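You operate a simulated robot arm through the tools that you are given. There is no shell and no other tool. Be economical: measure what you need, move in short steps, check, and stop when the job is done.

Carry out the task below with a simulated robot arm. There is one attempt and no reset: what you move stays moved.

Task
Clamp block B 20 in the vice, wire-brush the rust off its top and put it in the green tray.
Fine: put the brush back; leave the vice open. Set down upright: wire brush. What is to be rubbed or washed off counts as gone when no trace of it is left.

Only the result counts: the job must be done as asked and must still hold three seconds after the hand-in. Knocking over, shifting, dropping, spilling or breaking anything else fails it.

Robot
A 6-joint arm with a two-finger parallel gripper, fixed in place. Base frame: the origin is at the foot of the arm, x ahead of it, y to its left, z up; the work surface is at about z = 0.85. Readings come in m, rad, newtons and seconds.
With the tool pointing down near the work surface it reaches from about 0.26 to 0.68 m from the base axis. Its first joint turns from -1.152 to 1.152 rad. Payload 2.9 kg.
Tool frame: the origin (TCP) lies between the finger pads and is the grasp point; the fingertips stand 0.03 m ahead of it; z points along the fingers, y is the line along which they close. Largest opening 0.11 m; finger width 0.02, thickness 0.01; the body of the gripper, 0.048 by 0.112 m, starts 0.055 m behind the TCP.
Orientation is told as [roll, pitch, yaw] about the base's x, y, z axes, in that order, counted from this pose: with the fingers straight down and closing along the base's y, the tool's x points along the base's -x, its y along +y and its z along -z.

Tools
- The arm moves only by the tool step_arm. Its argument "rows" is a list of rows, each an object (a shift or turn left out is 0, a gripper value left out holds the last) with "xyz": the shift along the base's x, y, z in units of 150 mm (1.0 is 150 mm), a list of three; "rot": the turn, a rotation vector about the base's x, y, z in units of 120 degrees (1.0 is 120 degrees), a list of three; "claw": the opening in per cent of the stroke, from 0 (shut) to 100 (fully open). In form: [{"xyz": [x, y, z], "rot": [ax, ay, az], "claw": claw}, ...]. A call has 1 to 8 rows; each row is the pose to reach, as a shift and turn from the pose commanded when the call began. A call with a number of a shift or a turn outside -1 to 1 is refused whole. Rows are played at 5 a second. More than 0.05 m and 0.15 rad between two rows, or a gripper value outside its range, and nothing of the call is played. Where a pose cannot be reached the arm comes as near as it can. A force on the tool above 40 N (or 10 N above the force at the start of the call, whichever is more), or a blocked arm, ends the call early, and 0.2 s more pass. The fingers move at their own pace (about 0.108 m/s each) and stop on an object; they squeeze with about 22 N. The grip force told is the motor's: it shows also when the fingers shut on nothing. Time passes only in rows, and 0.2 s behind the last, so rows that repeat a pose let the fingers close. The reply holds the time, the measured pose of the TCP, the force on the tool along the base axes, the opening and the grip force, in the units named above and with some noise, with the torque about the TCP (base axes, N m) and any sound that the robot's microphone picked up.
- Cameras (640 x 400 px; columns grow to the right, rows downward): "scene" is fixed at [0.0473, 0.4192, 1.4131]; the picture's right is [-0.94, -0.35, 0.00], its down [-0.11, 0.29, -0.95] and it looks along [0.34, -0.89, -0.31] (base axes); focal length 366 px, centre (320, 200). "wrist" rides on the gripper at [0.072, 0.017, -0.103] in the tool frame; the picture's right is [-0.23, 0.97, 0.00], its down [-0.76, -0.18, -0.62] and it looks along [-0.61, -0.14, 0.78] (tool axes); focal length 222 px, centre (320, 200). There is no depth. A picture from a camera that has moved, and an enlarged one, comes with that camera's place and axes in the base frame and with its lens. The place of the scene camera against the robot may be out by one fixed shift of up to 0.012 m in any direction.
- capture(camera): a new picture of that camera. The clock stands still meanwhile.
- close_up(camera, box): a new picture of the part [left, top, right, bottom] of that camera's present view, enlarged. The clock stands still meanwhile.
- close_job(): hands the job in; it is judged then, once.

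Go step by step. Nothing tells you positions but the pictures and the camera data: compare them with the known pose of the tool, close in by small moves and look again before you grip or let go. The budget is 120 turns and 76 pictures, counting those below and the enlarged ones. Unless the task says otherwise, let go and move clear before handing in, and close with one line.

The tools are called after "Request:" by a JSON object that holds its "api" and its "payload". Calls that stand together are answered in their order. step_arm: Moves the arm, as the interface text tells. Its arguments: {"type":"object","properties":{"rows":{"type":"array"}},"required":["rows"]} The other tools are called the same way: capture (camera) takes a picture; close_up (camera, box) takes an enlarged picture of a part of a camera's view; close_job () hands the job in.

At the start:

```text
time: 0.0
tool_pos: [0.3355, -0.1938, 1.2754]
tcp_rot: [-0.002, 0.0, -0.001]
wrist_force: [-0.8, 1.2, 0.5]
wrist_torque: [-0.01, -0.02, -0.03]
finger_gap: 0.1097
finger_force: 0.1
```

scene: 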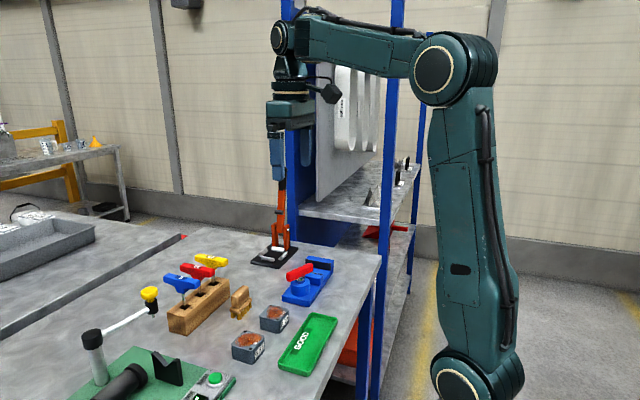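
wrist: 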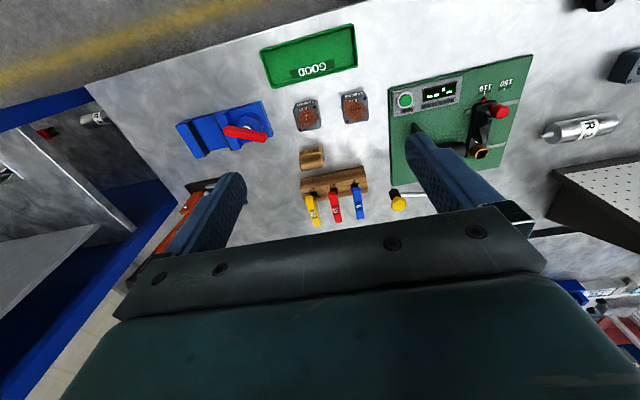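

I see a blue vice with a red handle, two rusty blocks, a green tray, a small brush-like wooden item and a rack of tools. I'll take enlarged pictures to identify them.

Request:
{"api": "close_up", "payload": {"camera": "scene", "box": [140, 230, 360, 390]}}

Request:
{"api": "close_up", "payload": {"camera": "wrist", "box": [160, 10, 420, 230]}}

Request:
{"api": "close_up", "payload": {"camera": "scene", "box": [225, 295, 300, 370]}}

```text
2.50 times, centred on (250, 310) of scene
camera zoom: at [0.0473, 0.4192, 1.4131], right [-0.94, -0.35, 0.0], down [-0.11, 0.29, -0.95], along [0.34, -0.89, -0.31], focal length 915 px, centre (495, -75)
```

zoom: 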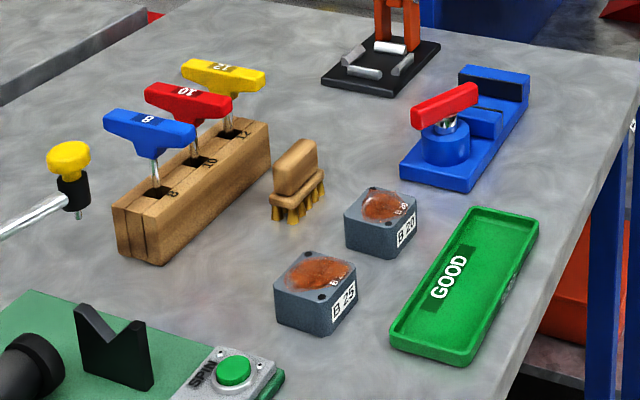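

```text
1.82 times, centred on (290, 120) of wrist
camera zoom: at [0.2629, -0.1777, 1.3771], right [0.23, 0.97, 0.0], down [0.76, -0.18, 0.62], along [0.61, -0.14, -0.78], focal length 404 px, centre (374, 346)
```

zoom: 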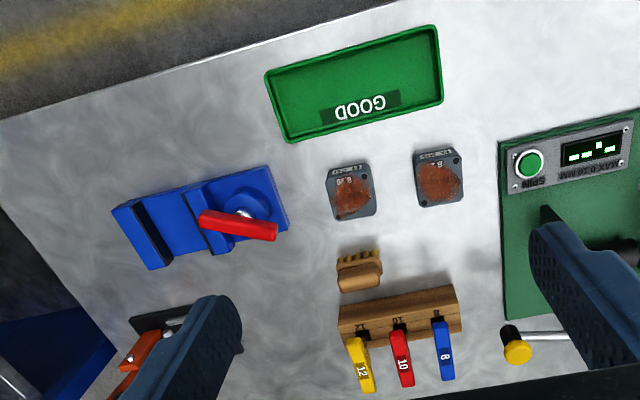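

```text
5.33 times, centred on (262, 332) of scene
camera zoom: at [0.0473, 0.4192, 1.4131], right [-0.94, -0.35, 0.0], down [-0.11, 0.29, -0.95], along [0.34, -0.89, -0.31], focal length 1952 px, centre (627, -507)
```

zoom: 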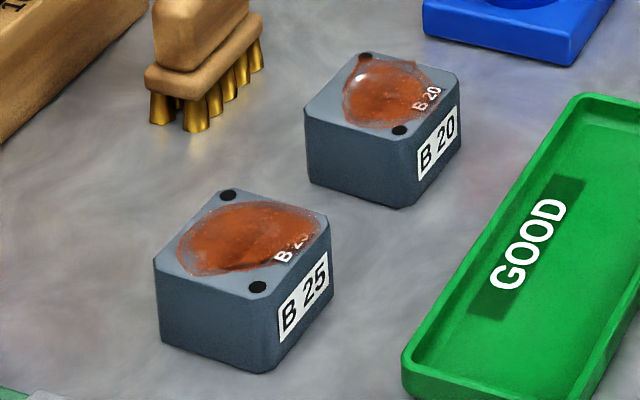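

Block B 20 is the one by the vice, at about (0.41, -0.24). The vice sits around (0.41, -0.40). I'll move closer to see how the vice works.

Request:
{"api": "step_arm", "payload": {"rows": [{"xyz": [-0.04, -0.2, -0.16]}, {"xyz": [-0.08, -0.4, -0.32]}, {"xyz": [-0.12, -0.6, -0.48]}, {"xyz": [-0.16, -0.8, -0.64]}, {"xyz": [-0.2, -1.0, -0.8]}]}}

Request:
{"api": "capture", "payload": {"camera": "wrist"}}

Request:
{"api": "close_up", "payload": {"camera": "scene", "box": [260, 240, 360, 310]}}

```text
time: 1.2
tool_pos: [0.3041, -0.345, 1.1533]
tcp_rot: [-0.001, -0.003, -0.001]
wrist_force: [-0.5, 0.8, -0.5]
wrist_torque: [0.01, 0.0, 0.0]
finger_gap: 0.1099
finger_force: 0.0
```

```text
70 pictures are left
camera wrist: at [0.2326, -0.3289, 1.257], right [0.23, 0.97, 0.0], down [0.76, -0.18, 0.62], along [0.61, -0.14, -0.78], focal length 222 px, centre (320, 200)
```

wrist: 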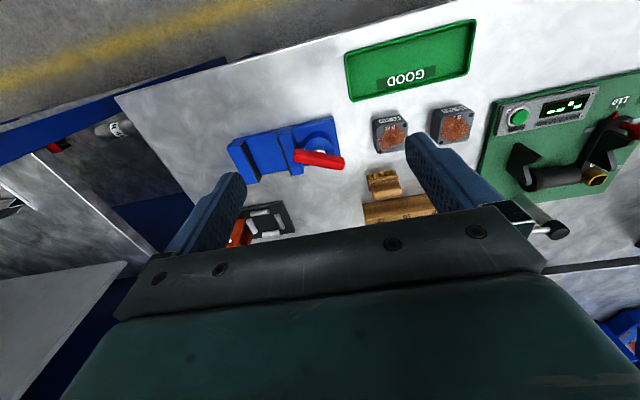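

```text
5.71 times, centred on (310, 275) of scene
camera zoom: at [0.0473, 0.4192, 1.4131], right [-0.94, -0.35, 0.0], down [-0.11, 0.29, -0.95], along [0.34, -0.89, -0.31], focal length 2091 px, centre (377, -229)
```

zoom: 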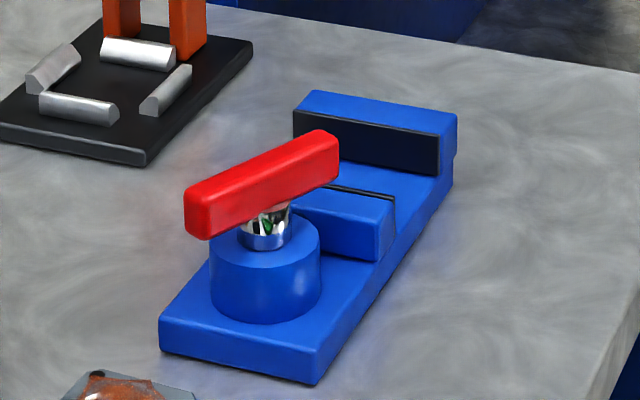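

Request:
{"api": "close_up", "payload": {"camera": "wrist", "box": [220, 90, 420, 240]}}

Request:
{"api": "close_up", "payload": {"camera": "wrist", "box": [220, 100, 360, 190]}}

```text
2.67 times, centred on (320, 165) of wrist
camera zoom: at [0.2326, -0.3289, 1.257], right [0.23, 0.97, 0.0], down [0.76, -0.18, 0.62], along [0.61, -0.14, -0.78], focal length 592 px, centre (320, 293)
```

zoom: 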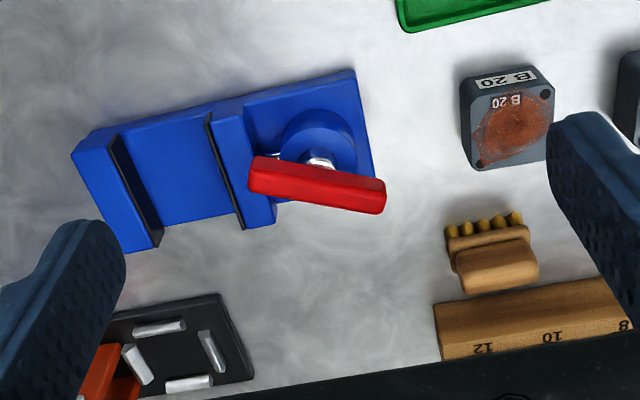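

```text
4.44 times, centred on (290, 145) of wrist
camera zoom: at [0.2326, -0.3289, 1.257], right [0.23, 0.97, 0.0], down [0.76, -0.18, 0.62], along [0.61, -0.14, -0.78], focal length 987 px, centre (453, 444)
```

zoom: 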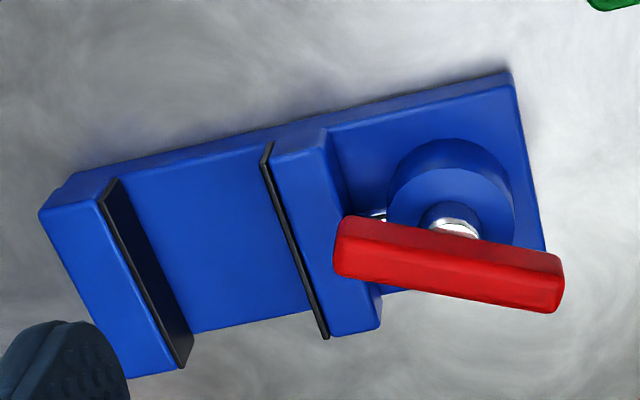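

The vice is open, with about 65 mm between the jaws around (0.40, -0.463). The red handle pivots near (0.399, -0.368). I'll go above B 20 with the tool turned 90°, so the fingers close along x, and look again.

Request:
{"api": "step_arm", "payload": {"rows": [{"xyz": [0.08, 0.09, -0.06], "rot": [0, 0, 0.07]}, {"xyz": [0.17, 0.18, -0.12], "rot": [0, 0, 0.14]}, {"xyz": [0.26, 0.27, -0.18], "rot": [0, 0, 0.21]}, {"xyz": [0.35, 0.36, -0.25], "rot": [0, 0, 0.28]}, {"xyz": [0.44, 0.45, -0.31], "rot": [0, 0, 0.35]}, {"xyz": [0.53, 0.54, -0.37], "rot": [0, 0, 0.42]}, {"xyz": [0.61, 0.63, -0.43], "rot": [0, 0, 0.49]}, {"xyz": [0.69, 0.71, -0.5], "rot": [0, 0, 0.56]}]}}

Request:
{"api": "step_arm", "payload": {"rows": [{"rot": [0, 0, 0.065]}, {"rot": [0, 0, 0.13]}, {"rot": [0, 0, 0.19]}]}}

Request:
{"api": "capture", "payload": {"camera": "wrist"}}

Request:
{"api": "capture", "payload": {"camera": "scene"}}

```text
time: 3.0
tool_pos: [0.4086, -0.2362, 1.0801]
tcp_rot: [0.0, 0.0, 1.176]
wrist_force: [0.9, -0.3, -1.1]
wrist_torque: [-0.01, -0.02, 0.0]
finger_gap: 0.1098
finger_force: 0.1
```

```text
time: 3.8
tool_pos: [0.4092, -0.2356, 1.0799]
tcp_rot: [-0.002, 0.002, 1.572]
wrist_force: [-0.1, 0.0, -0.2]
wrist_torque: [0.0, 0.0, 0.05]
finger_gap: 0.11
finger_force: 0.1
```

```text
66 pictures are left
camera wrist: at [0.3921, -0.3103, 1.1825], right [-0.97, 0.23, 0.0], down [0.18, 0.76, 0.62], along [0.14, 0.61, -0.78], focal length 222 px, centre (320, 200)
```

wrist: 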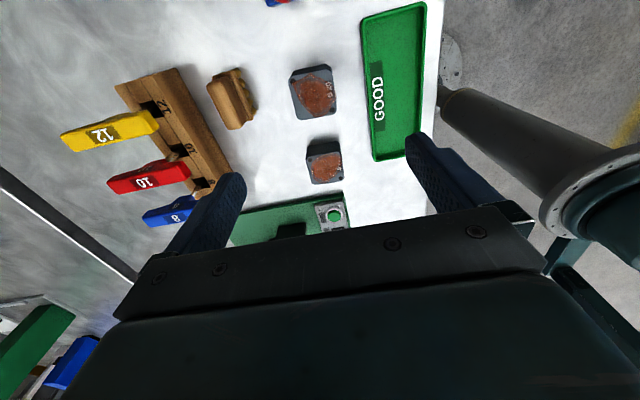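

```text
65 pictures are left
```

scene: 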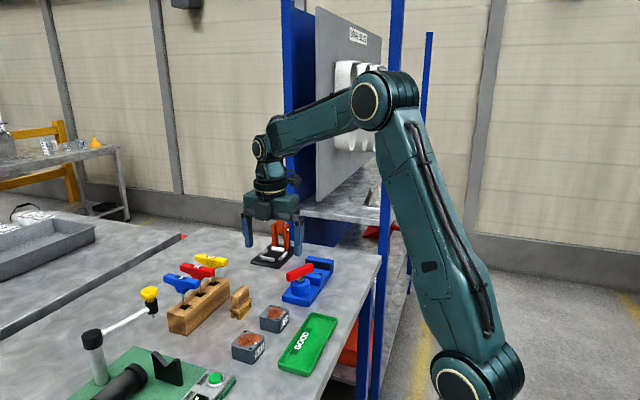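

Request:
{"api": "close_up", "payload": {"camera": "wrist", "box": [190, 0, 440, 156]}}

Request:
{"api": "close_up", "payload": {"camera": "wrist", "box": [280, 56, 350, 126]}}

```text
2.56 times, centred on (315, 78) of wrist
camera zoom: at [0.3921, -0.3103, 1.1825], right [-0.97, 0.23, 0.0], down [0.18, 0.76, 0.62], along [0.14, 0.61, -0.78], focal length 569 px, centre (333, 512)
```

zoom: 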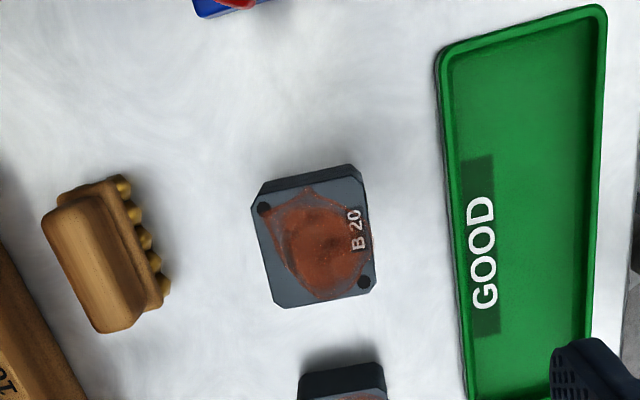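

```text
5.71 times, centred on (315, 91) of wrist
camera zoom: at [0.3921, -0.3103, 1.1825], right [-0.97, 0.23, 0.0], down [0.18, 0.76, 0.62], along [0.14, 0.61, -0.78], focal length 1269 px, centre (349, 823)
```

zoom: 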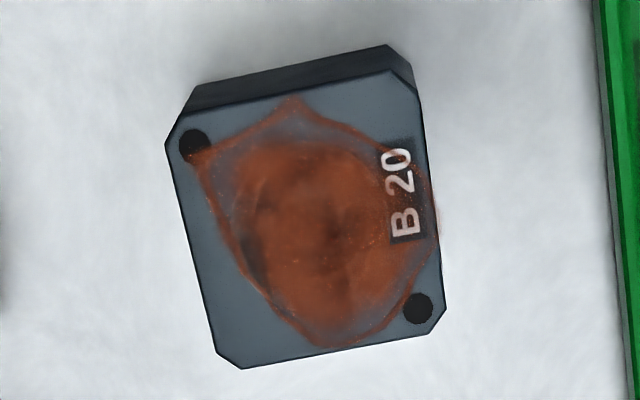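

B 20's top centre works out at (0.415, -0.242), turned about -3°, which nearly matches the vice. I'll line up above it and descend partway.

Request:
{"api": "step_arm", "payload": {"rows": [{"xyz": [0.02, -0.02, -0.2], "rot": [0, 0, -0.025], "claw": 82}, {"xyz": [0.04, -0.043, -0.45], "rot": [0, 0, -0.025]}, {"xyz": [0.04, -0.043, -0.7], "rot": [0, 0, -0.025]}, {"xyz": [0.04, -0.043, -0.9], "rot": [0, 0, -0.025]}]}}

Request:
{"api": "capture", "payload": {"camera": "wrist"}}

Request:
{"api": "close_up", "payload": {"camera": "scene", "box": [225, 260, 345, 340]}}

```text
time: 4.8
tool_pos: [0.4153, -0.2437, 0.9434]
tcp_rot: [0.0, -0.001, 1.519]
wrist_force: [0.8, 0.8, 0.2]
wrist_torque: [-0.03, -0.01, 0.01]
finger_gap: 0.0904
finger_force: 0.0
```

```text
62 pictures are left
camera wrist: at [0.3947, -0.3165, 1.0461], right [-0.96, 0.28, 0.0], down [0.22, 0.75, 0.62], along [0.17, 0.6, -0.78], focal length 222 px, centre (320, 200)
```

wrist: 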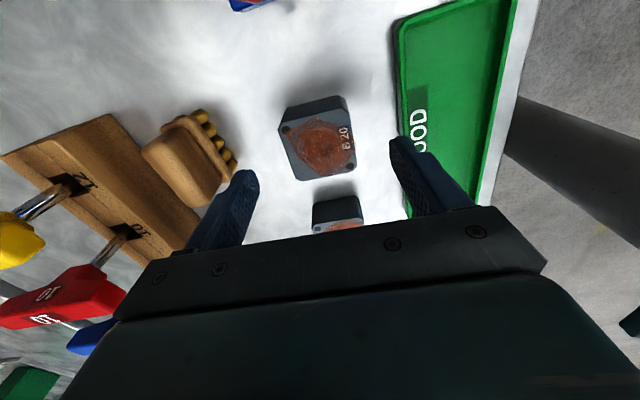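

```text
5.00 times, centred on (285, 300) of scene
camera zoom: at [0.0473, 0.4192, 1.4131], right [-0.94, -0.35, 0.0], down [-0.11, 0.29, -0.95], along [0.34, -0.89, -0.31], focal length 1830 px, centre (495, -300)
```

zoom: 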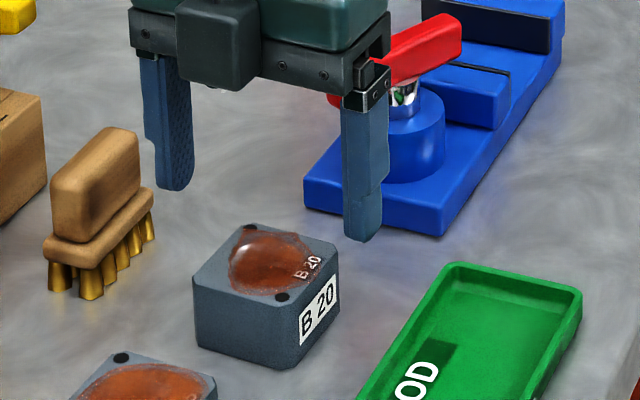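

The fingers are centred over B 20, so I'll go down to z≈0.89 and grip.

Request:
{"api": "step_arm", "payload": {"rows": [{"xyz": [0, -0.01, -0.18]}, {"xyz": [0, -0.013, -0.355]}, {"xyz": [0, -0.013, -0.355]}, {"xyz": [0, -0.013, -0.355], "claw": 30}, {"xyz": [0, -0.013, -0.355], "claw": 30}, {"xyz": [0, -0.013, -0.355], "claw": 30}]}}

Request:
{"api": "close_up", "payload": {"camera": "scene", "box": [225, 260, 345, 340]}}

```text
time: 6.2
tool_pos: [0.415, -0.2464, 0.8903]
tcp_rot: [0.001, 0.0, 1.519]
wrist_force: [0.4, -0.7, 0.0]
wrist_torque: [-0.08, -0.06, -0.02]
finger_gap: 0.054
finger_force: 22.1
```

```text
5.00 times, centred on (285, 300) of scene
camera zoom: at [0.0473, 0.4192, 1.4131], right [-0.94, -0.35, 0.0], down [-0.11, 0.29, -0.95], along [0.34, -0.89, -0.31], focal length 1830 px, centre (495, -300)
```

zoom: 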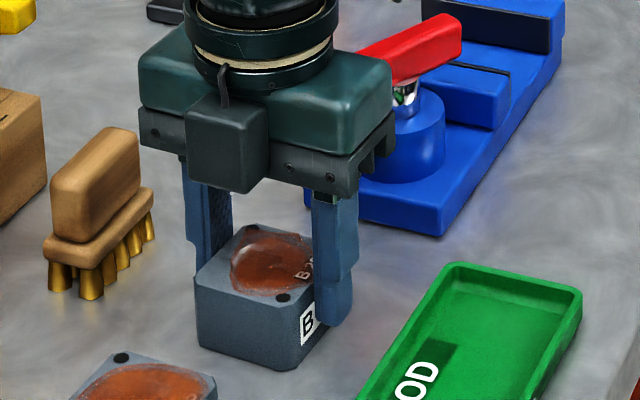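

Block gripped at 54 mm. I'll lift it, clear the handle and carry it over the jaw gap.

Request:
{"api": "step_arm", "payload": {"rows": [{"xyz": [0, 0, 0.2]}, {"xyz": [0, 0, 0.5]}, {"xyz": [0, 0, 0.8]}, {"xyz": [0, -0.2, 0.9]}, {"xyz": [-0.03, -0.5, 0.9]}, {"xyz": [-0.05, -0.8, 0.9]}, {"xyz": [-0.05, -1.0, 0.9]}]}}

Request:
{"api": "step_arm", "payload": {"rows": [{"xyz": [-0.03, -0.22, 0]}, {"xyz": [-0.05, -0.45, 0]}, {"xyz": [-0.05, -0.45, 0]}]}}

Request:
{"api": "capture", "payload": {"camera": "wrist"}}

Request:
{"api": "close_up", "payload": {"camera": "scene", "box": [250, 190, 370, 310]}}

```text
time: 7.8
tool_pos: [0.4077, -0.3961, 1.027]
tcp_rot: [0.0, -0.001, 1.516]
wrist_force: [-0.2, -0.3, -4.6]
wrist_torque: [-0.04, 0.02, -0.02]
finger_gap: 0.0537
finger_force: 21.9
```

```text
time: 8.6
tool_pos: [0.4015, -0.4634, 1.0257]
tcp_rot: [0.0, -0.001, 1.518]
wrist_force: [0.5, -0.6, -5.1]
wrist_torque: [-0.03, 0.02, 0.01]
finger_gap: 0.0535
finger_force: 22.1
```

```text
59 pictures are left
camera wrist: at [0.381, -0.5351, 1.1287], right [-0.96, 0.28, 0.0], down [0.22, 0.75, 0.62], along [0.17, 0.6, -0.78], focal length 222 px, centre (320, 200)
```

wrist: 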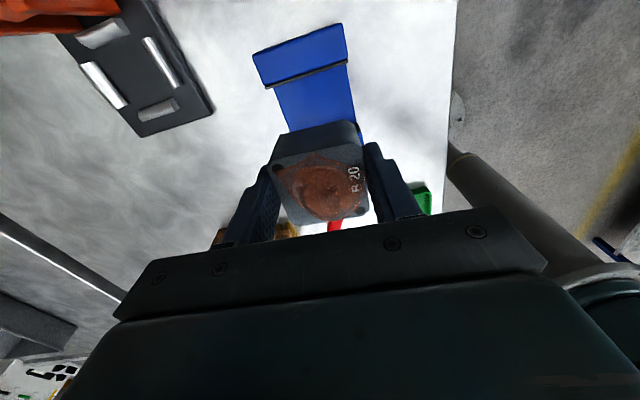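

```text
3.33 times, centred on (310, 250) of scene
camera zoom: at [0.0474, 0.4191, 1.4131], right [-0.94, -0.35, 0.0], down [-0.11, 0.29, -0.95], along [0.34, -0.89, -0.31], focal length 1220 px, centre (353, 33)
```

zoom: 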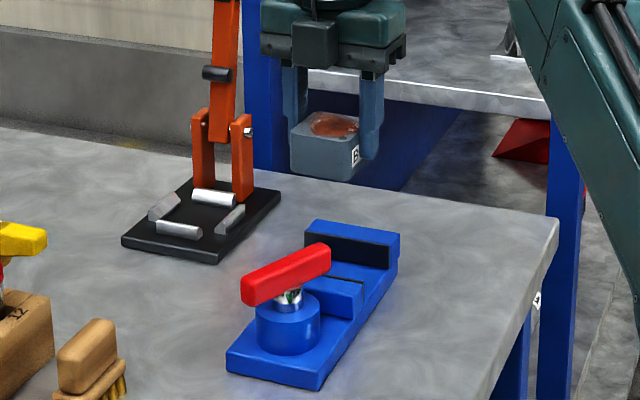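

Request:
{"api": "close_up", "payload": {"camera": "wrist", "box": [220, 0, 420, 240]}}

Request:
{"api": "close_up", "payload": {"camera": "wrist", "box": [240, 10, 370, 140]}}

```text
1.67 times, centred on (320, 120) of wrist
camera zoom: at [0.381, -0.5351, 1.1287], right [-0.96, 0.28, 0.0], down [0.22, 0.75, 0.62], along [0.17, 0.6, -0.78], focal length 370 px, centre (320, 333)
```

zoom: 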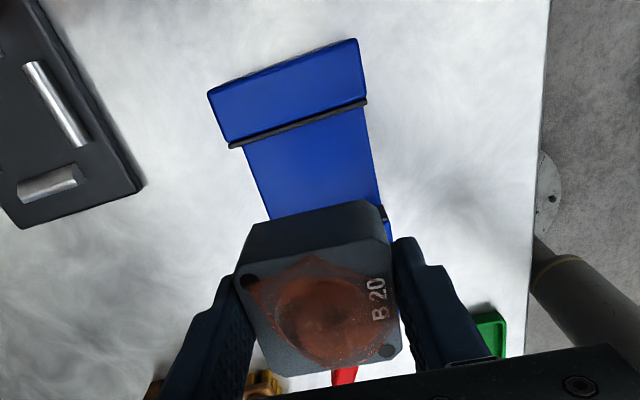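

```text
3.08 times, centred on (305, 75) of wrist
camera zoom: at [0.381, -0.5351, 1.1287], right [-0.96, 0.28, 0.0], down [0.22, 0.75, 0.62], along [0.17, 0.6, -0.78], focal length 684 px, centre (366, 585)
```

zoom: 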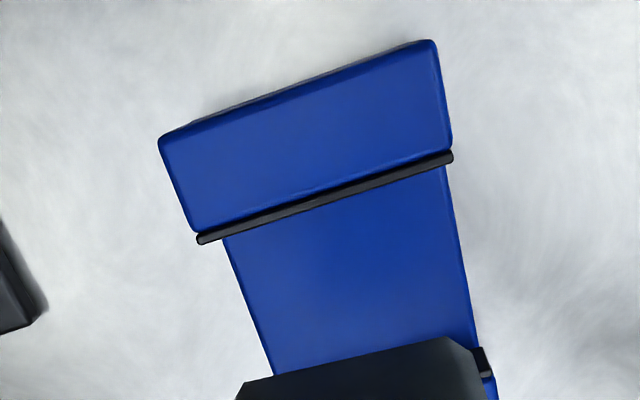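

The jaw gap now measures from y≈-0.502 to y≈-0.436, so its middle is at (0.403, -0.469), almost square to the base. I'll shift and go down partway to check.

Request:
{"api": "step_arm", "payload": {"rows": [{"xyz": [0.01, -0.04, 0], "rot": [0, 0, 0.017]}, {"xyz": [0.01, -0.04, -0.25], "rot": [0, 0, 0.017]}, {"xyz": [0.01, -0.04, -0.45], "rot": [0, 0, 0.017]}, {"xyz": [0.01, -0.04, -0.58], "rot": [0, 0, 0.017]}]}}

Request:
{"api": "close_up", "payload": {"camera": "wrist", "box": [220, 0, 420, 240]}}

Request:
{"api": "close_up", "payload": {"camera": "scene", "box": [270, 230, 360, 310]}}

```text
time: 9.6
tool_pos: [0.4024, -0.4694, 0.9391]
tcp_rot: [0.001, 0.001, 1.555]
wrist_force: [-0.5, -0.4, -5.0]
wrist_torque: [0.02, -0.04, 0.02]
finger_gap: 0.0538
finger_force: 22.1
```

```text
1.67 times, centred on (320, 120) of wrist
camera zoom: at [0.384, -0.5416, 1.0416], right [-0.97, 0.24, 0.0], down [0.19, 0.76, 0.62], along [0.15, 0.6, -0.78], focal length 370 px, centre (320, 333)
```

zoom: 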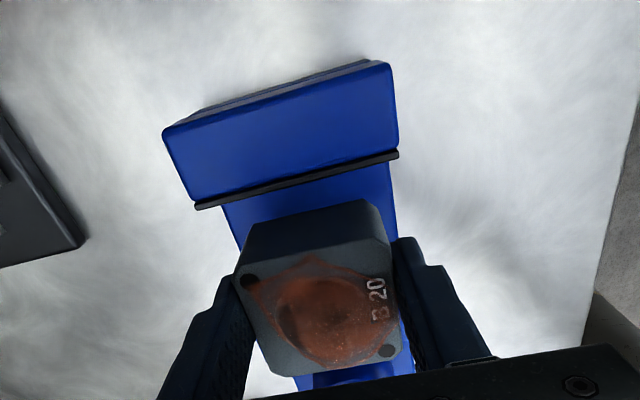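

```text
5.00 times, centred on (315, 270) of scene
camera zoom: at [0.0474, 0.4191, 1.4131], right [-0.94, -0.35, 0.0], down [-0.11, 0.29, -0.95], along [0.34, -0.89, -0.31], focal length 1830 px, centre (345, -150)
```

zoom: 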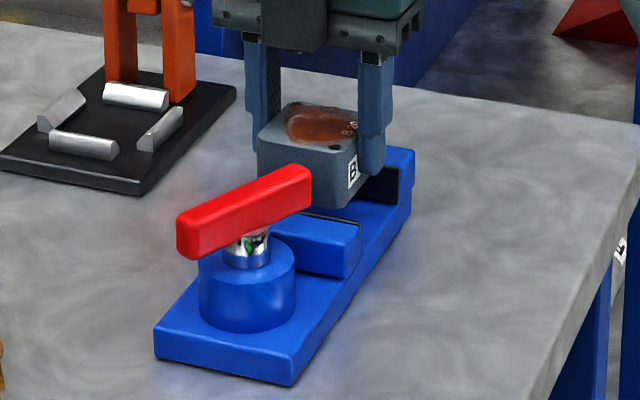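

The block needs about 3 mm more toward the fixed jaw. I'll correct that and lower carefully.

Request:
{"api": "step_arm", "payload": {"rows": [{"xyz": [0.0, -0.02, 0], "rot": [0, 0, 0.006]}, {"xyz": [0.0, -0.02, -0.08], "rot": [0, 0, 0.006]}, {"xyz": [0.0, -0.02, -0.13], "rot": [0, 0, 0.006]}]}}

Request:
{"api": "close_up", "payload": {"camera": "scene", "box": [290, 240, 350, 300]}}

Request:
{"api": "close_up", "payload": {"camera": "wrist", "box": [220, 40, 420, 240]}}

```text
time: 10.4
tool_pos: [0.4016, -0.4704, 0.9191]
tcp_rot: [0.001, -0.002, 1.568]
wrist_force: [0.0, 0.1, -4.9]
wrist_torque: [-0.01, -0.03, 0.01]
finger_gap: 0.0539
finger_force: 21.9
```

```text
6.67 times, centred on (320, 270) of scene
camera zoom: at [0.0474, 0.4191, 1.4131], right [-0.94, -0.35, 0.0], down [-0.11, 0.29, -0.95], along [0.34, -0.89, -0.31], focal length 2440 px, centre (320, -267)
```

zoom: 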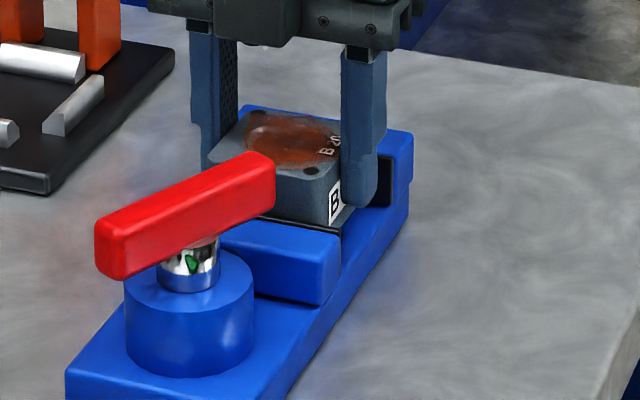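

```text
2.00 times, centred on (320, 140) of wrist
camera zoom: at [0.3842, -0.5441, 1.0211], right [-0.97, 0.23, 0.0], down [0.18, 0.76, 0.62], along [0.14, 0.61, -0.78], focal length 444 px, centre (320, 320)
```

zoom: 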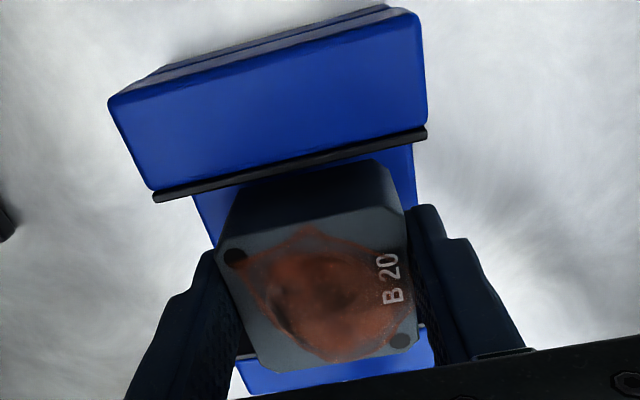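

The block is between the jaws. I'll lower it gently until it touches the bed.

Request:
{"api": "step_arm", "payload": {"rows": [{"xyz": [0, 0, -0.02]}, {"xyz": [0, 0, -0.035]}, {"xyz": [0, 0, -0.047]}, {"xyz": [0, 0, -0.055]}]}}

```text
time: 11.4
tool_pos: [0.4021, -0.4713, 0.9112]
tcp_rot: [0.0, 0.0, 1.568]
wrist_force: [-0.3, -0.2, -4.9]
wrist_torque: [-0.03, -0.03, 0.03]
finger_gap: 0.0538
finger_force: 21.9
```

Request:
{"api": "step_arm", "payload": {"rows": [{"xyz": [0, 0, -0.01]}, {"xyz": [0, 0, -0.017]}, {"xyz": [0, 0, -0.017]}]}}

Request:
{"api": "close_up", "payload": {"camera": "scene", "box": [290, 240, 350, 300]}}

```text
time: 12.2
tool_pos: [0.4016, -0.4718, 0.9096]
tcp_rot: [-0.001, 0.002, 1.566]
wrist_force: [-2.3, 4.4, 14.3]
wrist_torque: [0.05, 0.38, -0.07]
finger_gap: 0.0539
finger_force: 22.7
```

```text
6.67 times, centred on (320, 270) of scene
camera zoom: at [0.0471, 0.4196, 1.413], right [-0.94, -0.35, 0.0], down [-0.11, 0.29, -0.95], along [0.34, -0.89, -0.31], focal length 2440 px, centre (320, -267)
```

zoom: 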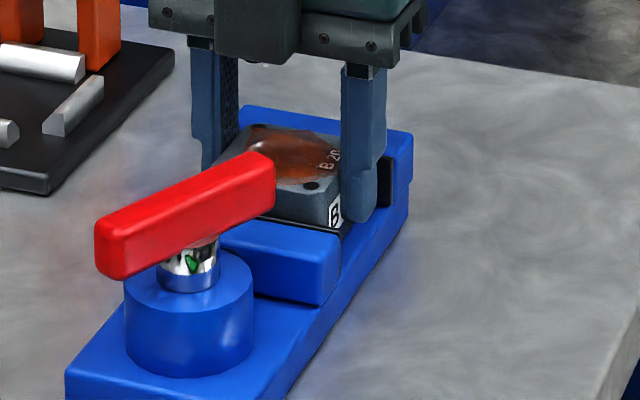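

The block is on the bed. I'll release it and rise straight up.

Request:
{"api": "step_arm", "payload": {"rows": [{"xyz": [0, 0, 0.008], "claw": 72}, {"xyz": [0, 0, 0.008]}, {"xyz": [0, 0, 0.01]}, {"xyz": [0, 0, 0.25]}, {"xyz": [0, 0, 0.55]}, {"xyz": [0, 0, 0.85]}]}}

Request:
{"api": "capture", "payload": {"camera": "wrist"}}

```text
time: 13.6
tool_pos: [0.4006, -0.4712, 1.0365]
tcp_rot: [0.001, -0.001, 1.567]
wrist_force: [0.4, 0.5, 0.4]
wrist_torque: [-0.01, 0.01, -0.01]
finger_gap: 0.0792
finger_force: 0.0
```

```text
50 pictures are left
camera wrist: at [0.3832, -0.5445, 1.1404], right [-0.97, 0.23, 0.0], down [0.18, 0.76, 0.62], along [0.14, 0.61, -0.78], focal length 222 px, centre (320, 200)
```

wrist: 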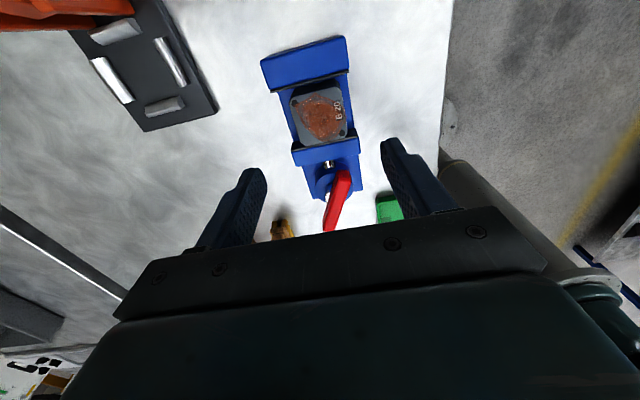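

Request:
{"api": "close_up", "payload": {"camera": "wrist", "box": [250, 25, 400, 235]}}

```text
1.90 times, centred on (325, 130) of wrist
camera zoom: at [0.3832, -0.5445, 1.1404], right [-0.97, 0.23, 0.0], down [0.18, 0.76, 0.62], along [0.14, 0.61, -0.78], focal length 423 px, centre (310, 333)
```

zoom: 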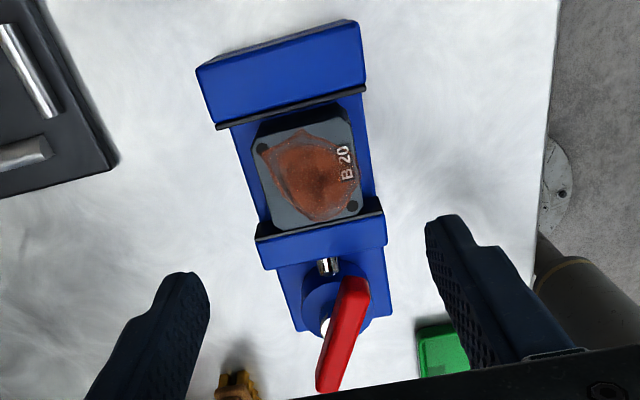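

The block sits square between the jaws. Next I'll go above the handle, turned to about 65°, and look.

Request:
{"api": "step_arm", "payload": {"rows": [{"xyz": [0, 0.2, 0], "rot": [0, 0, -0.06]}, {"xyz": [0, 0.42, -0.05], "rot": [0, 0, -0.13]}, {"xyz": [0, 0.667, -0.1], "rot": [0, 0, -0.2]}, {"xyz": [0, 0.667, -0.15], "rot": [0, 0, -0.207], "claw": 45}]}}

Request:
{"api": "close_up", "payload": {"camera": "wrist", "box": [220, 60, 420, 260]}}

Request:
{"api": "close_up", "payload": {"camera": "scene", "box": [270, 230, 350, 310]}}

```text
time: 14.6
tool_pos: [0.402, -0.3726, 1.0123]
tcp_rot: [0.001, -0.001, 1.132]
wrist_force: [-0.3, 0.9, -0.4]
wrist_torque: [0.0, -0.01, 0.02]
finger_gap: 0.0495
finger_force: 0.0
```

```text
2.00 times, centred on (320, 160) of wrist
camera zoom: at [0.3554, -0.4319, 1.1154], right [-0.78, 0.62, 0.0], down [0.48, 0.61, 0.62], along [0.39, 0.49, -0.78], focal length 444 px, centre (320, 280)
```

zoom: 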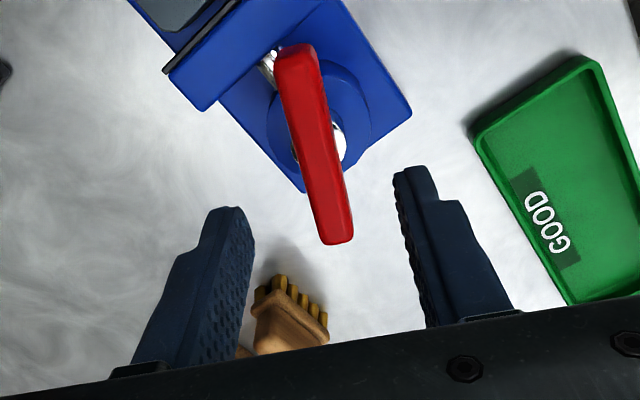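

```text
5.00 times, centred on (310, 270) of scene
camera zoom: at [0.0473, 0.4192, 1.4131], right [-0.94, -0.35, 0.0], down [-0.11, 0.29, -0.95], along [0.34, -0.89, -0.31], focal length 1830 px, centre (370, -150)
```

zoom: 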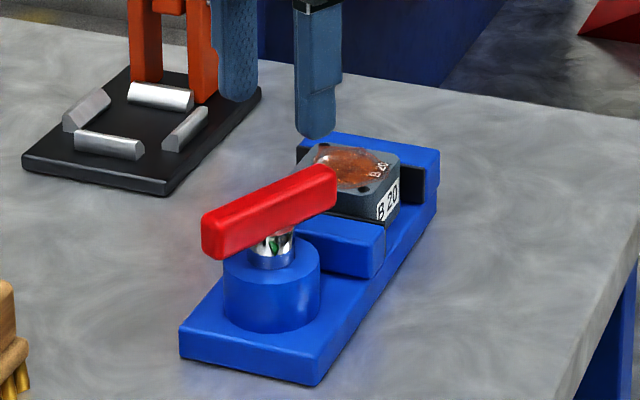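

The handle is centred at (0.403, -0.373) and at 64.5°, which matches the tool. I'll go down and grip it just above the boss.

Request:
{"api": "step_arm", "payload": {"rows": [{"xyz": [0.007, 0.002, -0.25]}, {"xyz": [0.007, 0.002, -0.45]}, {"xyz": [0.007, 0.002, -0.5]}, {"xyz": [0.007, 0.002, -0.5], "claw": 8}, {"xyz": [0.007, 0.002, -0.5], "claw": 8}, {"xyz": [0.007, 0.002, -0.5], "claw": 8}]}}

Request:
{"api": "close_up", "payload": {"camera": "scene", "box": [270, 230, 350, 310]}}

```text
time: 16.0
tool_pos: [0.4042, -0.3722, 0.9398]
tcp_rot: [0.0, 0.0, 1.134]
wrist_force: [11.3, -7.2, -8.0]
wrist_torque: [-0.43, -0.02, -0.02]
finger_gap: 0.0254
finger_force: 45.3
```

```text
5.00 times, centred on (310, 270) of scene
camera zoom: at [0.0477, 0.419, 1.4132], right [-0.94, -0.35, 0.0], down [-0.11, 0.29, -0.95], along [0.34, -0.89, -0.31], focal length 1830 px, centre (370, -150)
```

zoom: 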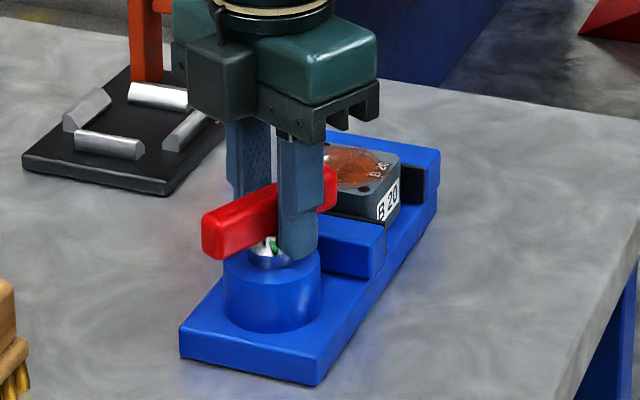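

Handle gripped, with a small side load that I'll relieve by about 1 mm. Then I'll try turning clockwise a little.

Request:
{"api": "step_arm", "payload": {"rows": [{"xyz": [0.006, -0.003, 0]}, {"xyz": [0.006, -0.003, 0], "rot": [0, 0, -0.03]}, {"xyz": [0.006, -0.003, 0], "rot": [0, 0, -0.06]}]}}

```text
time: 16.8
tool_pos: [0.4032, -0.3729, 0.9397]
tcp_rot: [0.001, -0.002, 1.006]
wrist_force: [4.0, -5.3, -8.1]
wrist_torque: [-0.49, -0.33, 0.11]
finger_gap: 0.0253
finger_force: 45.2
```

Request:
{"api": "step_arm", "payload": {"rows": [{"rot": [0, 0, -0.06]}, {"rot": [0, 0, -0.12]}, {"rot": [0, 0, -0.18]}, {"rot": [0, 0, -0.24]}]}}

Request:
{"api": "close_up", "payload": {"camera": "scene", "box": [270, 230, 350, 310]}}

```text
time: 17.8
tool_pos: [0.4022, -0.3709, 0.9392]
tcp_rot: [0.003, 0.001, 0.5]
wrist_force: [-10.4, 0.4, -1.8]
wrist_torque: [0.26, -0.77, 0.16]
finger_gap: 0.0256
finger_force: 45.2
```

```text
5.00 times, centred on (310, 270) of scene
camera zoom: at [0.047, 0.4192, 1.4131], right [-0.94, -0.35, 0.0], down [-0.11, 0.29, -0.95], along [0.34, -0.89, -0.31], focal length 1830 px, centre (370, -150)
```

zoom: 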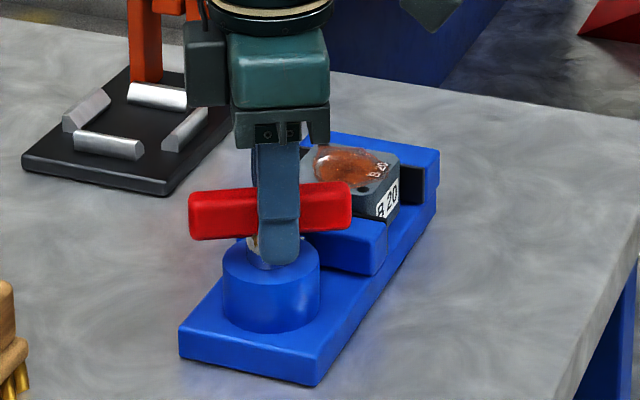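

Request:
{"api": "step_arm", "payload": {"rows": [{"xyz": [-0.006, 0, 0], "rot": [0, 0, -0.06]}, {"xyz": [-0.006, 0, 0], "rot": [0, 0, -0.12]}, {"xyz": [-0.006, 0, 0], "rot": [0, 0, -0.18]}, {"xyz": [-0.006, 0, 0], "rot": [0, 0, -0.24]}]}}

Request:
{"api": "close_up", "payload": {"camera": "scene", "box": [270, 230, 350, 310]}}

```text
time: 18.8
tool_pos: [0.4021, -0.3695, 0.9392]
tcp_rot: [0.002, 0.002, 0.004]
wrist_force: [-14.6, 22.0, 6.5]
wrist_torque: [0.21, -0.8, 0.21]
finger_gap: 0.0256
finger_force: 45.4
```

```text
5.00 times, centred on (310, 270) of scene
camera zoom: at [0.0468, 0.4199, 1.4129], right [-0.94, -0.35, 0.0], down [-0.11, 0.29, -0.95], along [0.34, -0.89, -0.31], focal length 1830 px, centre (370, -150)
```

zoom: 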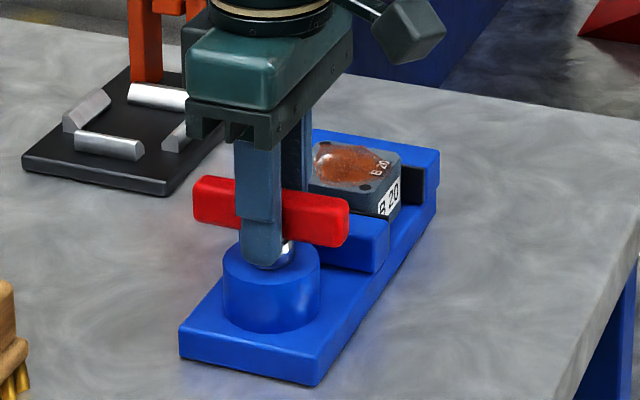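

Request:
{"api": "step_arm", "payload": {"rows": [{"xyz": [-0.006, 0.012, 0]}, {"xyz": [-0.006, 0.012, 0], "rot": [0, 0, -0.06]}, {"xyz": [-0.006, 0.012, 0], "rot": [0, 0, -0.12]}, {"xyz": [-0.006, 0.012, 0], "rot": [0, 0, -0.18]}, {"xyz": [-0.006, 0.012, 0], "rot": [0, 0, -0.24]}]}}

Request:
{"api": "close_up", "payload": {"camera": "scene", "box": [290, 240, 350, 300]}}

```text
time: 20.0
tool_pos: [0.4021, -0.368, 0.9377]
tcp_rot: [0.002, -0.001, -0.5]
wrist_force: [-0.4, 20.9, -2.0]
wrist_torque: [-0.25, -0.97, 0.21]
finger_gap: 0.0257
finger_force: 44.6
```

```text
6.67 times, centred on (320, 270) of scene
camera zoom: at [0.0473, 0.4198, 1.4129], right [-0.94, -0.35, 0.0], down [-0.11, 0.29, -0.95], along [0.34, -0.89, -0.31], focal length 2440 px, centre (320, -267)
```

zoom: 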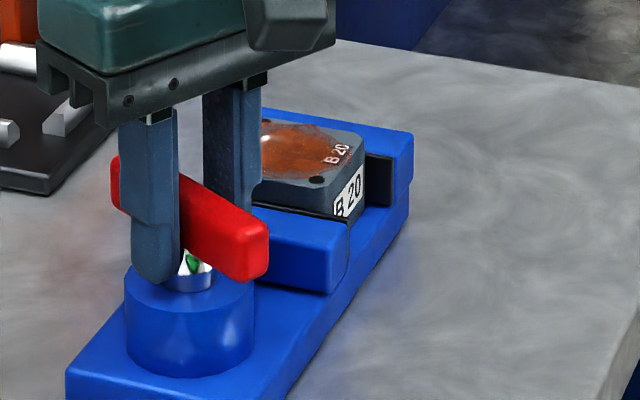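

The jaw is closing (clockwise clamps). I'll keep turning and watch for resistance.

Request:
{"api": "step_arm", "payload": {"rows": [{"xyz": [0, 0.012, 0]}, {"xyz": [0, 0.012, 0], "rot": [0, 0, -0.06]}, {"xyz": [0, 0.012, 0], "rot": [0, 0, -0.12]}, {"xyz": [0, 0.012, 0], "rot": [0, 0, -0.18]}, {"xyz": [0, 0.012, 0], "rot": [0, 0, -0.24]}]}}

Request:
{"api": "close_up", "payload": {"camera": "scene", "box": [290, 240, 350, 300]}}

```text
time: 21.2
tool_pos: [0.4027, -0.3679, 0.9382]
tcp_rot: [0.001, -0.002, -1.001]
wrist_force: [13.5, 10.5, -4.0]
wrist_torque: [0.57, -0.54, 0.75]
finger_gap: 0.026
finger_force: 44.9
```

```text
6.67 times, centred on (320, 270) of scene
camera zoom: at [0.0477, 0.4194, 1.413], right [-0.94, -0.35, 0.0], down [-0.11, 0.29, -0.95], along [0.34, -0.89, -0.31], focal length 2440 px, centre (320, -267)
```

zoom: 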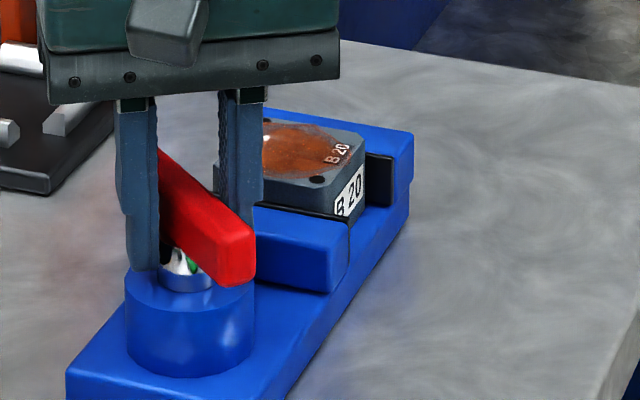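

Request:
{"api": "step_arm", "payload": {"rows": [{"xyz": [0.005, 0.004, 0], "rot": [0, 0, -0.05]}, {"xyz": [0.005, 0.004, 0], "rot": [0, 0, -0.1]}]}}

Request:
{"api": "close_up", "payload": {"camera": "wrist", "box": [160, 0, 480, 240]}}

```text
time: 21.8
tool_pos: [0.4037, -0.3684, 0.9388]
tcp_rot: [0.003, -0.003, -1.212]
wrist_force: [16.6, 0.9, -7.8]
wrist_torque: [0.37, -0.83, 1.24]
finger_gap: 0.027
finger_force: 44.7
```

```text
1.67 times, centred on (320, 120) of wrist
camera zoom: at [0.3934, -0.2953, 1.0415], right [0.99, 0.13, 0.0], down [0.1, -0.77, 0.62], along [0.08, -0.62, -0.78], focal length 370 px, centre (320, 333)
```

zoom: 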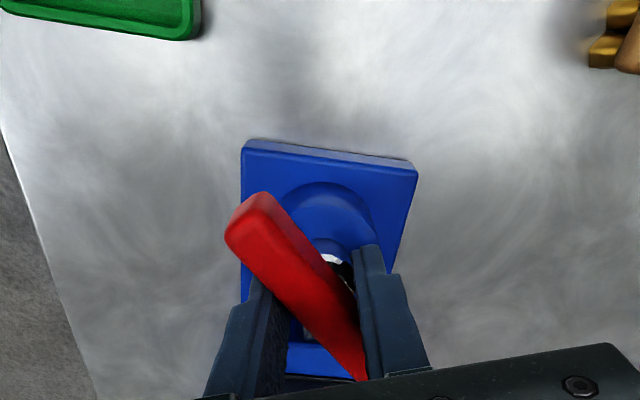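

Request:
{"api": "step_arm", "payload": {"rows": [{"xyz": [0.005, 0.0, 0], "rot": [0, 0, -0.05]}, {"xyz": [0.005, 0.0, 0], "rot": [0, 0, -0.1]}, {"xyz": [0.005, 0.0, 0], "rot": [0, 0, -0.1]}]}}

Request:
{"api": "close_up", "payload": {"camera": "wrist", "box": [160, 0, 480, 240]}}

```text
time: 22.6
tool_pos: [0.4037, -0.3683, 0.9383]
tcp_rot: [0.001, 0.002, -1.419]
wrist_force: [14.0, 4.0, -4.3]
wrist_torque: [-0.4, -0.54, 1.66]
finger_gap: 0.0277
finger_force: 44.5
```

```text
1.67 times, centred on (320, 120) of wrist
camera zoom: at [0.4093, -0.2948, 1.0418], right [1.0, -0.08, 0.0], down [-0.06, -0.78, 0.62], along [-0.05, -0.62, -0.78], focal length 370 px, centre (320, 333)
```

zoom: 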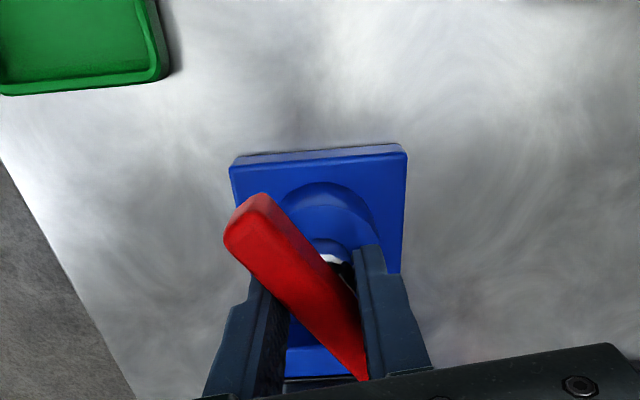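

Request:
{"api": "step_arm", "payload": {"rows": [{"rot": [0, 0, -0.05]}, {"rot": [0, 0, -0.1]}, {"rot": [0, 0, -0.15]}, {"rot": [0, 0, -0.15]}]}}

Request:
{"api": "close_up", "payload": {"camera": "scene", "box": [290, 240, 350, 300]}}

```text
time: 23.6
tool_pos: [0.4038, -0.367, 0.9386]
tcp_rot: [0.0, 0.003, -1.729]
wrist_force: [7.8, 11.6, 3.4]
wrist_torque: [0.68, 0.31, 2.81]
finger_gap: 0.0333
finger_force: 44.6
```

```text
6.67 times, centred on (320, 270) of scene
camera zoom: at [0.0475, 0.4195, 1.413], right [-0.94, -0.35, 0.0], down [-0.11, 0.29, -0.95], along [0.34, -0.89, -0.31], focal length 2440 px, centre (320, -267)
```

zoom: 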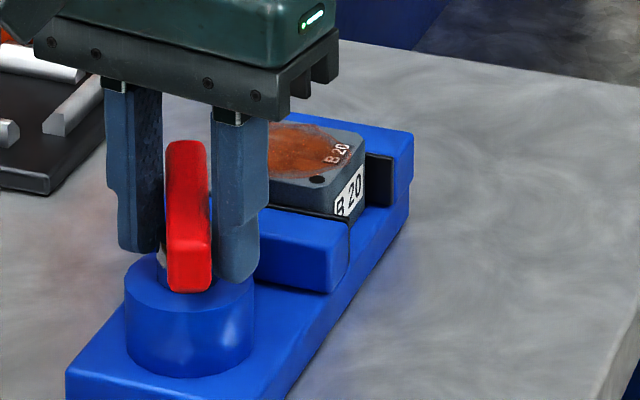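

The torque has risen to 2.8 N·m and the handle has stopped, so the block is clamped. I'll unload the wrist, open, rise and look.

Request:
{"api": "step_arm", "payload": {"rows": [{"rot": [0, 0, 0.06]}, {"rot": [0, 0, 0.1]}, {"rot": [0, 0, 0.1], "claw": 50}, {"rot": [0, 0, 0.1], "claw": 50}, {"xyz": [0, 0, 0.2], "rot": [0, 0, 0.1]}, {"xyz": [0, 0, 0.45], "rot": [0, 0, 0.1]}, {"xyz": [0, 0, 0.7], "rot": [0, 0, 0.1]}]}}

Request:
{"api": "close_up", "payload": {"camera": "scene", "box": [270, 230, 350, 310]}}

Request:
{"api": "close_up", "payload": {"camera": "wrist", "box": [200, 0, 440, 240]}}

```text
time: 25.2
tool_pos: [0.4031, -0.3677, 1.0446]
tcp_rot: [0.0, 0.001, -1.527]
wrist_force: [-0.7, 0.9, 0.7]
wrist_torque: [-0.01, 0.01, 0.0]
finger_gap: 0.055
finger_force: 0.1
```

```text
5.00 times, centred on (310, 270) of scene
camera zoom: at [0.0473, 0.4192, 1.4131], right [-0.94, -0.35, 0.0], down [-0.11, 0.29, -0.95], along [0.34, -0.89, -0.31], focal length 1830 px, centre (370, -150)
```

zoom: 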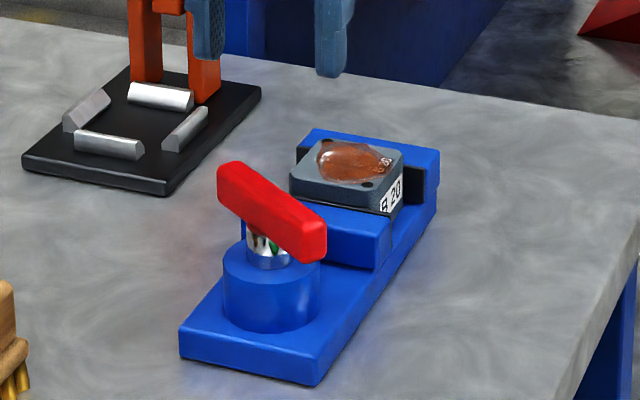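

```text
1.67 times, centred on (320, 120) of wrist
camera zoom: at [0.4161, -0.2949, 1.1462], right [0.98, -0.19, 0.0], down [-0.14, -0.77, 0.62], along [-0.12, -0.61, -0.78], focal length 370 px, centre (320, 333)
```

zoom: 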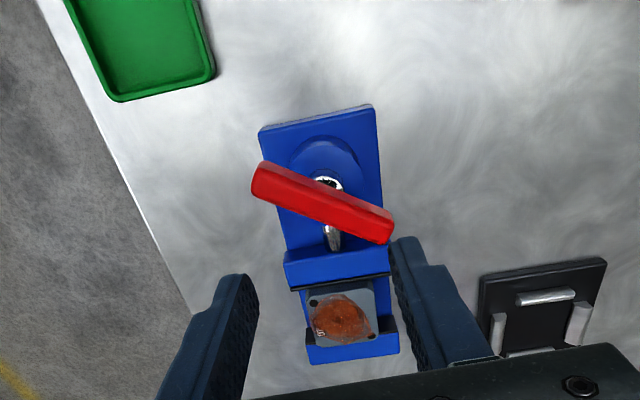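

The handle relaxed to -34°, where the jaw meets the block, and both pads touch it. Brushing will show whether it holds. Next I'll go above the brush near (0.513, -0.26), turning the tool back to about -6° to keep clear of the T-handles.

Request:
{"api": "step_arm", "payload": {"rows": [{"xyz": [0, 0.08, 0.1], "rot": [0, 0, 0.07]}, {"xyz": [0.08, 0.17, 0.2], "rot": [0, 0, 0.14]}, {"xyz": [0.16, 0.26, 0.3], "rot": [0, 0, 0.21]}, {"xyz": [0.24, 0.35, 0.35], "rot": [0, 0, 0.28]}, {"xyz": [0.32, 0.44, 0.35], "rot": [0, 0, 0.35]}, {"xyz": [0.4, 0.53, 0.35], "rot": [0, 0, 0.42]}, {"xyz": [0.48, 0.62, 0.35], "rot": [0, 0, 0.49]}, {"xyz": [0.55, 0.71, 0.35], "rot": [0, 0, 0.56]}]}}

Request:
{"api": "step_arm", "payload": {"rows": [{"xyz": [0.09, 0, -0.05], "rot": [0, 0, 0.06], "claw": 90}, {"xyz": [0.18, 0, -0.1], "rot": [0, 0, 0.119]}, {"xyz": [0.18, 0, -0.1], "rot": [0, 0, 0.119]}]}}

Request:
{"api": "close_up", "payload": {"camera": "wrist", "box": [180, 40, 500, 240]}}

Request:
{"api": "close_up", "payload": {"camera": "scene", "box": [160, 240, 300, 340]}}

```text
time: 27.0
tool_pos: [0.485, -0.262, 1.0963]
tcp_rot: [0.001, -0.002, -0.35]
wrist_force: [0.2, 0.6, 1.5]
wrist_torque: [0.0, 0.01, 0.02]
finger_gap: 0.0551
finger_force: 0.0
```

```text
time: 27.8
tool_pos: [0.5126, -0.2614, 1.0824]
tcp_rot: [-0.001, 0.001, -0.104]
wrist_force: [-0.1, 0.1, 0.3]
wrist_torque: [-0.01, 0.01, 0.01]
finger_gap: 0.0992
finger_force: 0.0
```

```text
2.00 times, centred on (340, 140) of wrist
camera zoom: at [0.4419, -0.237, 1.1849], right [0.33, 0.95, 0.0], down [0.74, -0.26, 0.62], along [0.59, -0.2, -0.78], focal length 444 px, centre (280, 320)
```

zoom: 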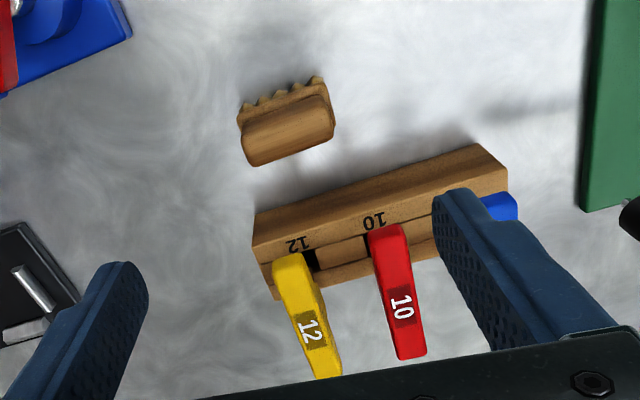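

```text
4.00 times, centred on (230, 290) of scene
camera zoom: at [0.0473, 0.4192, 1.4131], right [-0.94, -0.35, 0.0], down [-0.11, 0.29, -0.95], along [0.34, -0.89, -0.31], focal length 1464 px, centre (680, -160)
```

zoom: 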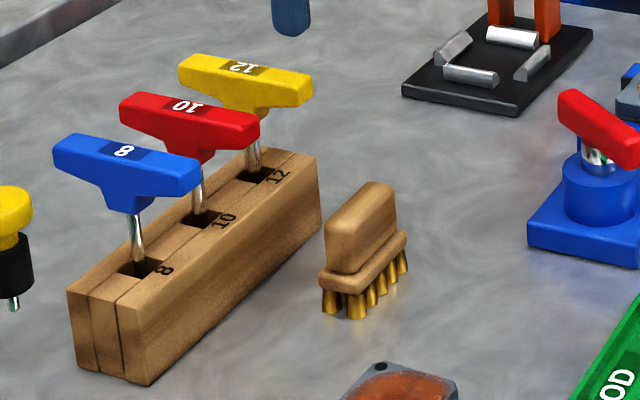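

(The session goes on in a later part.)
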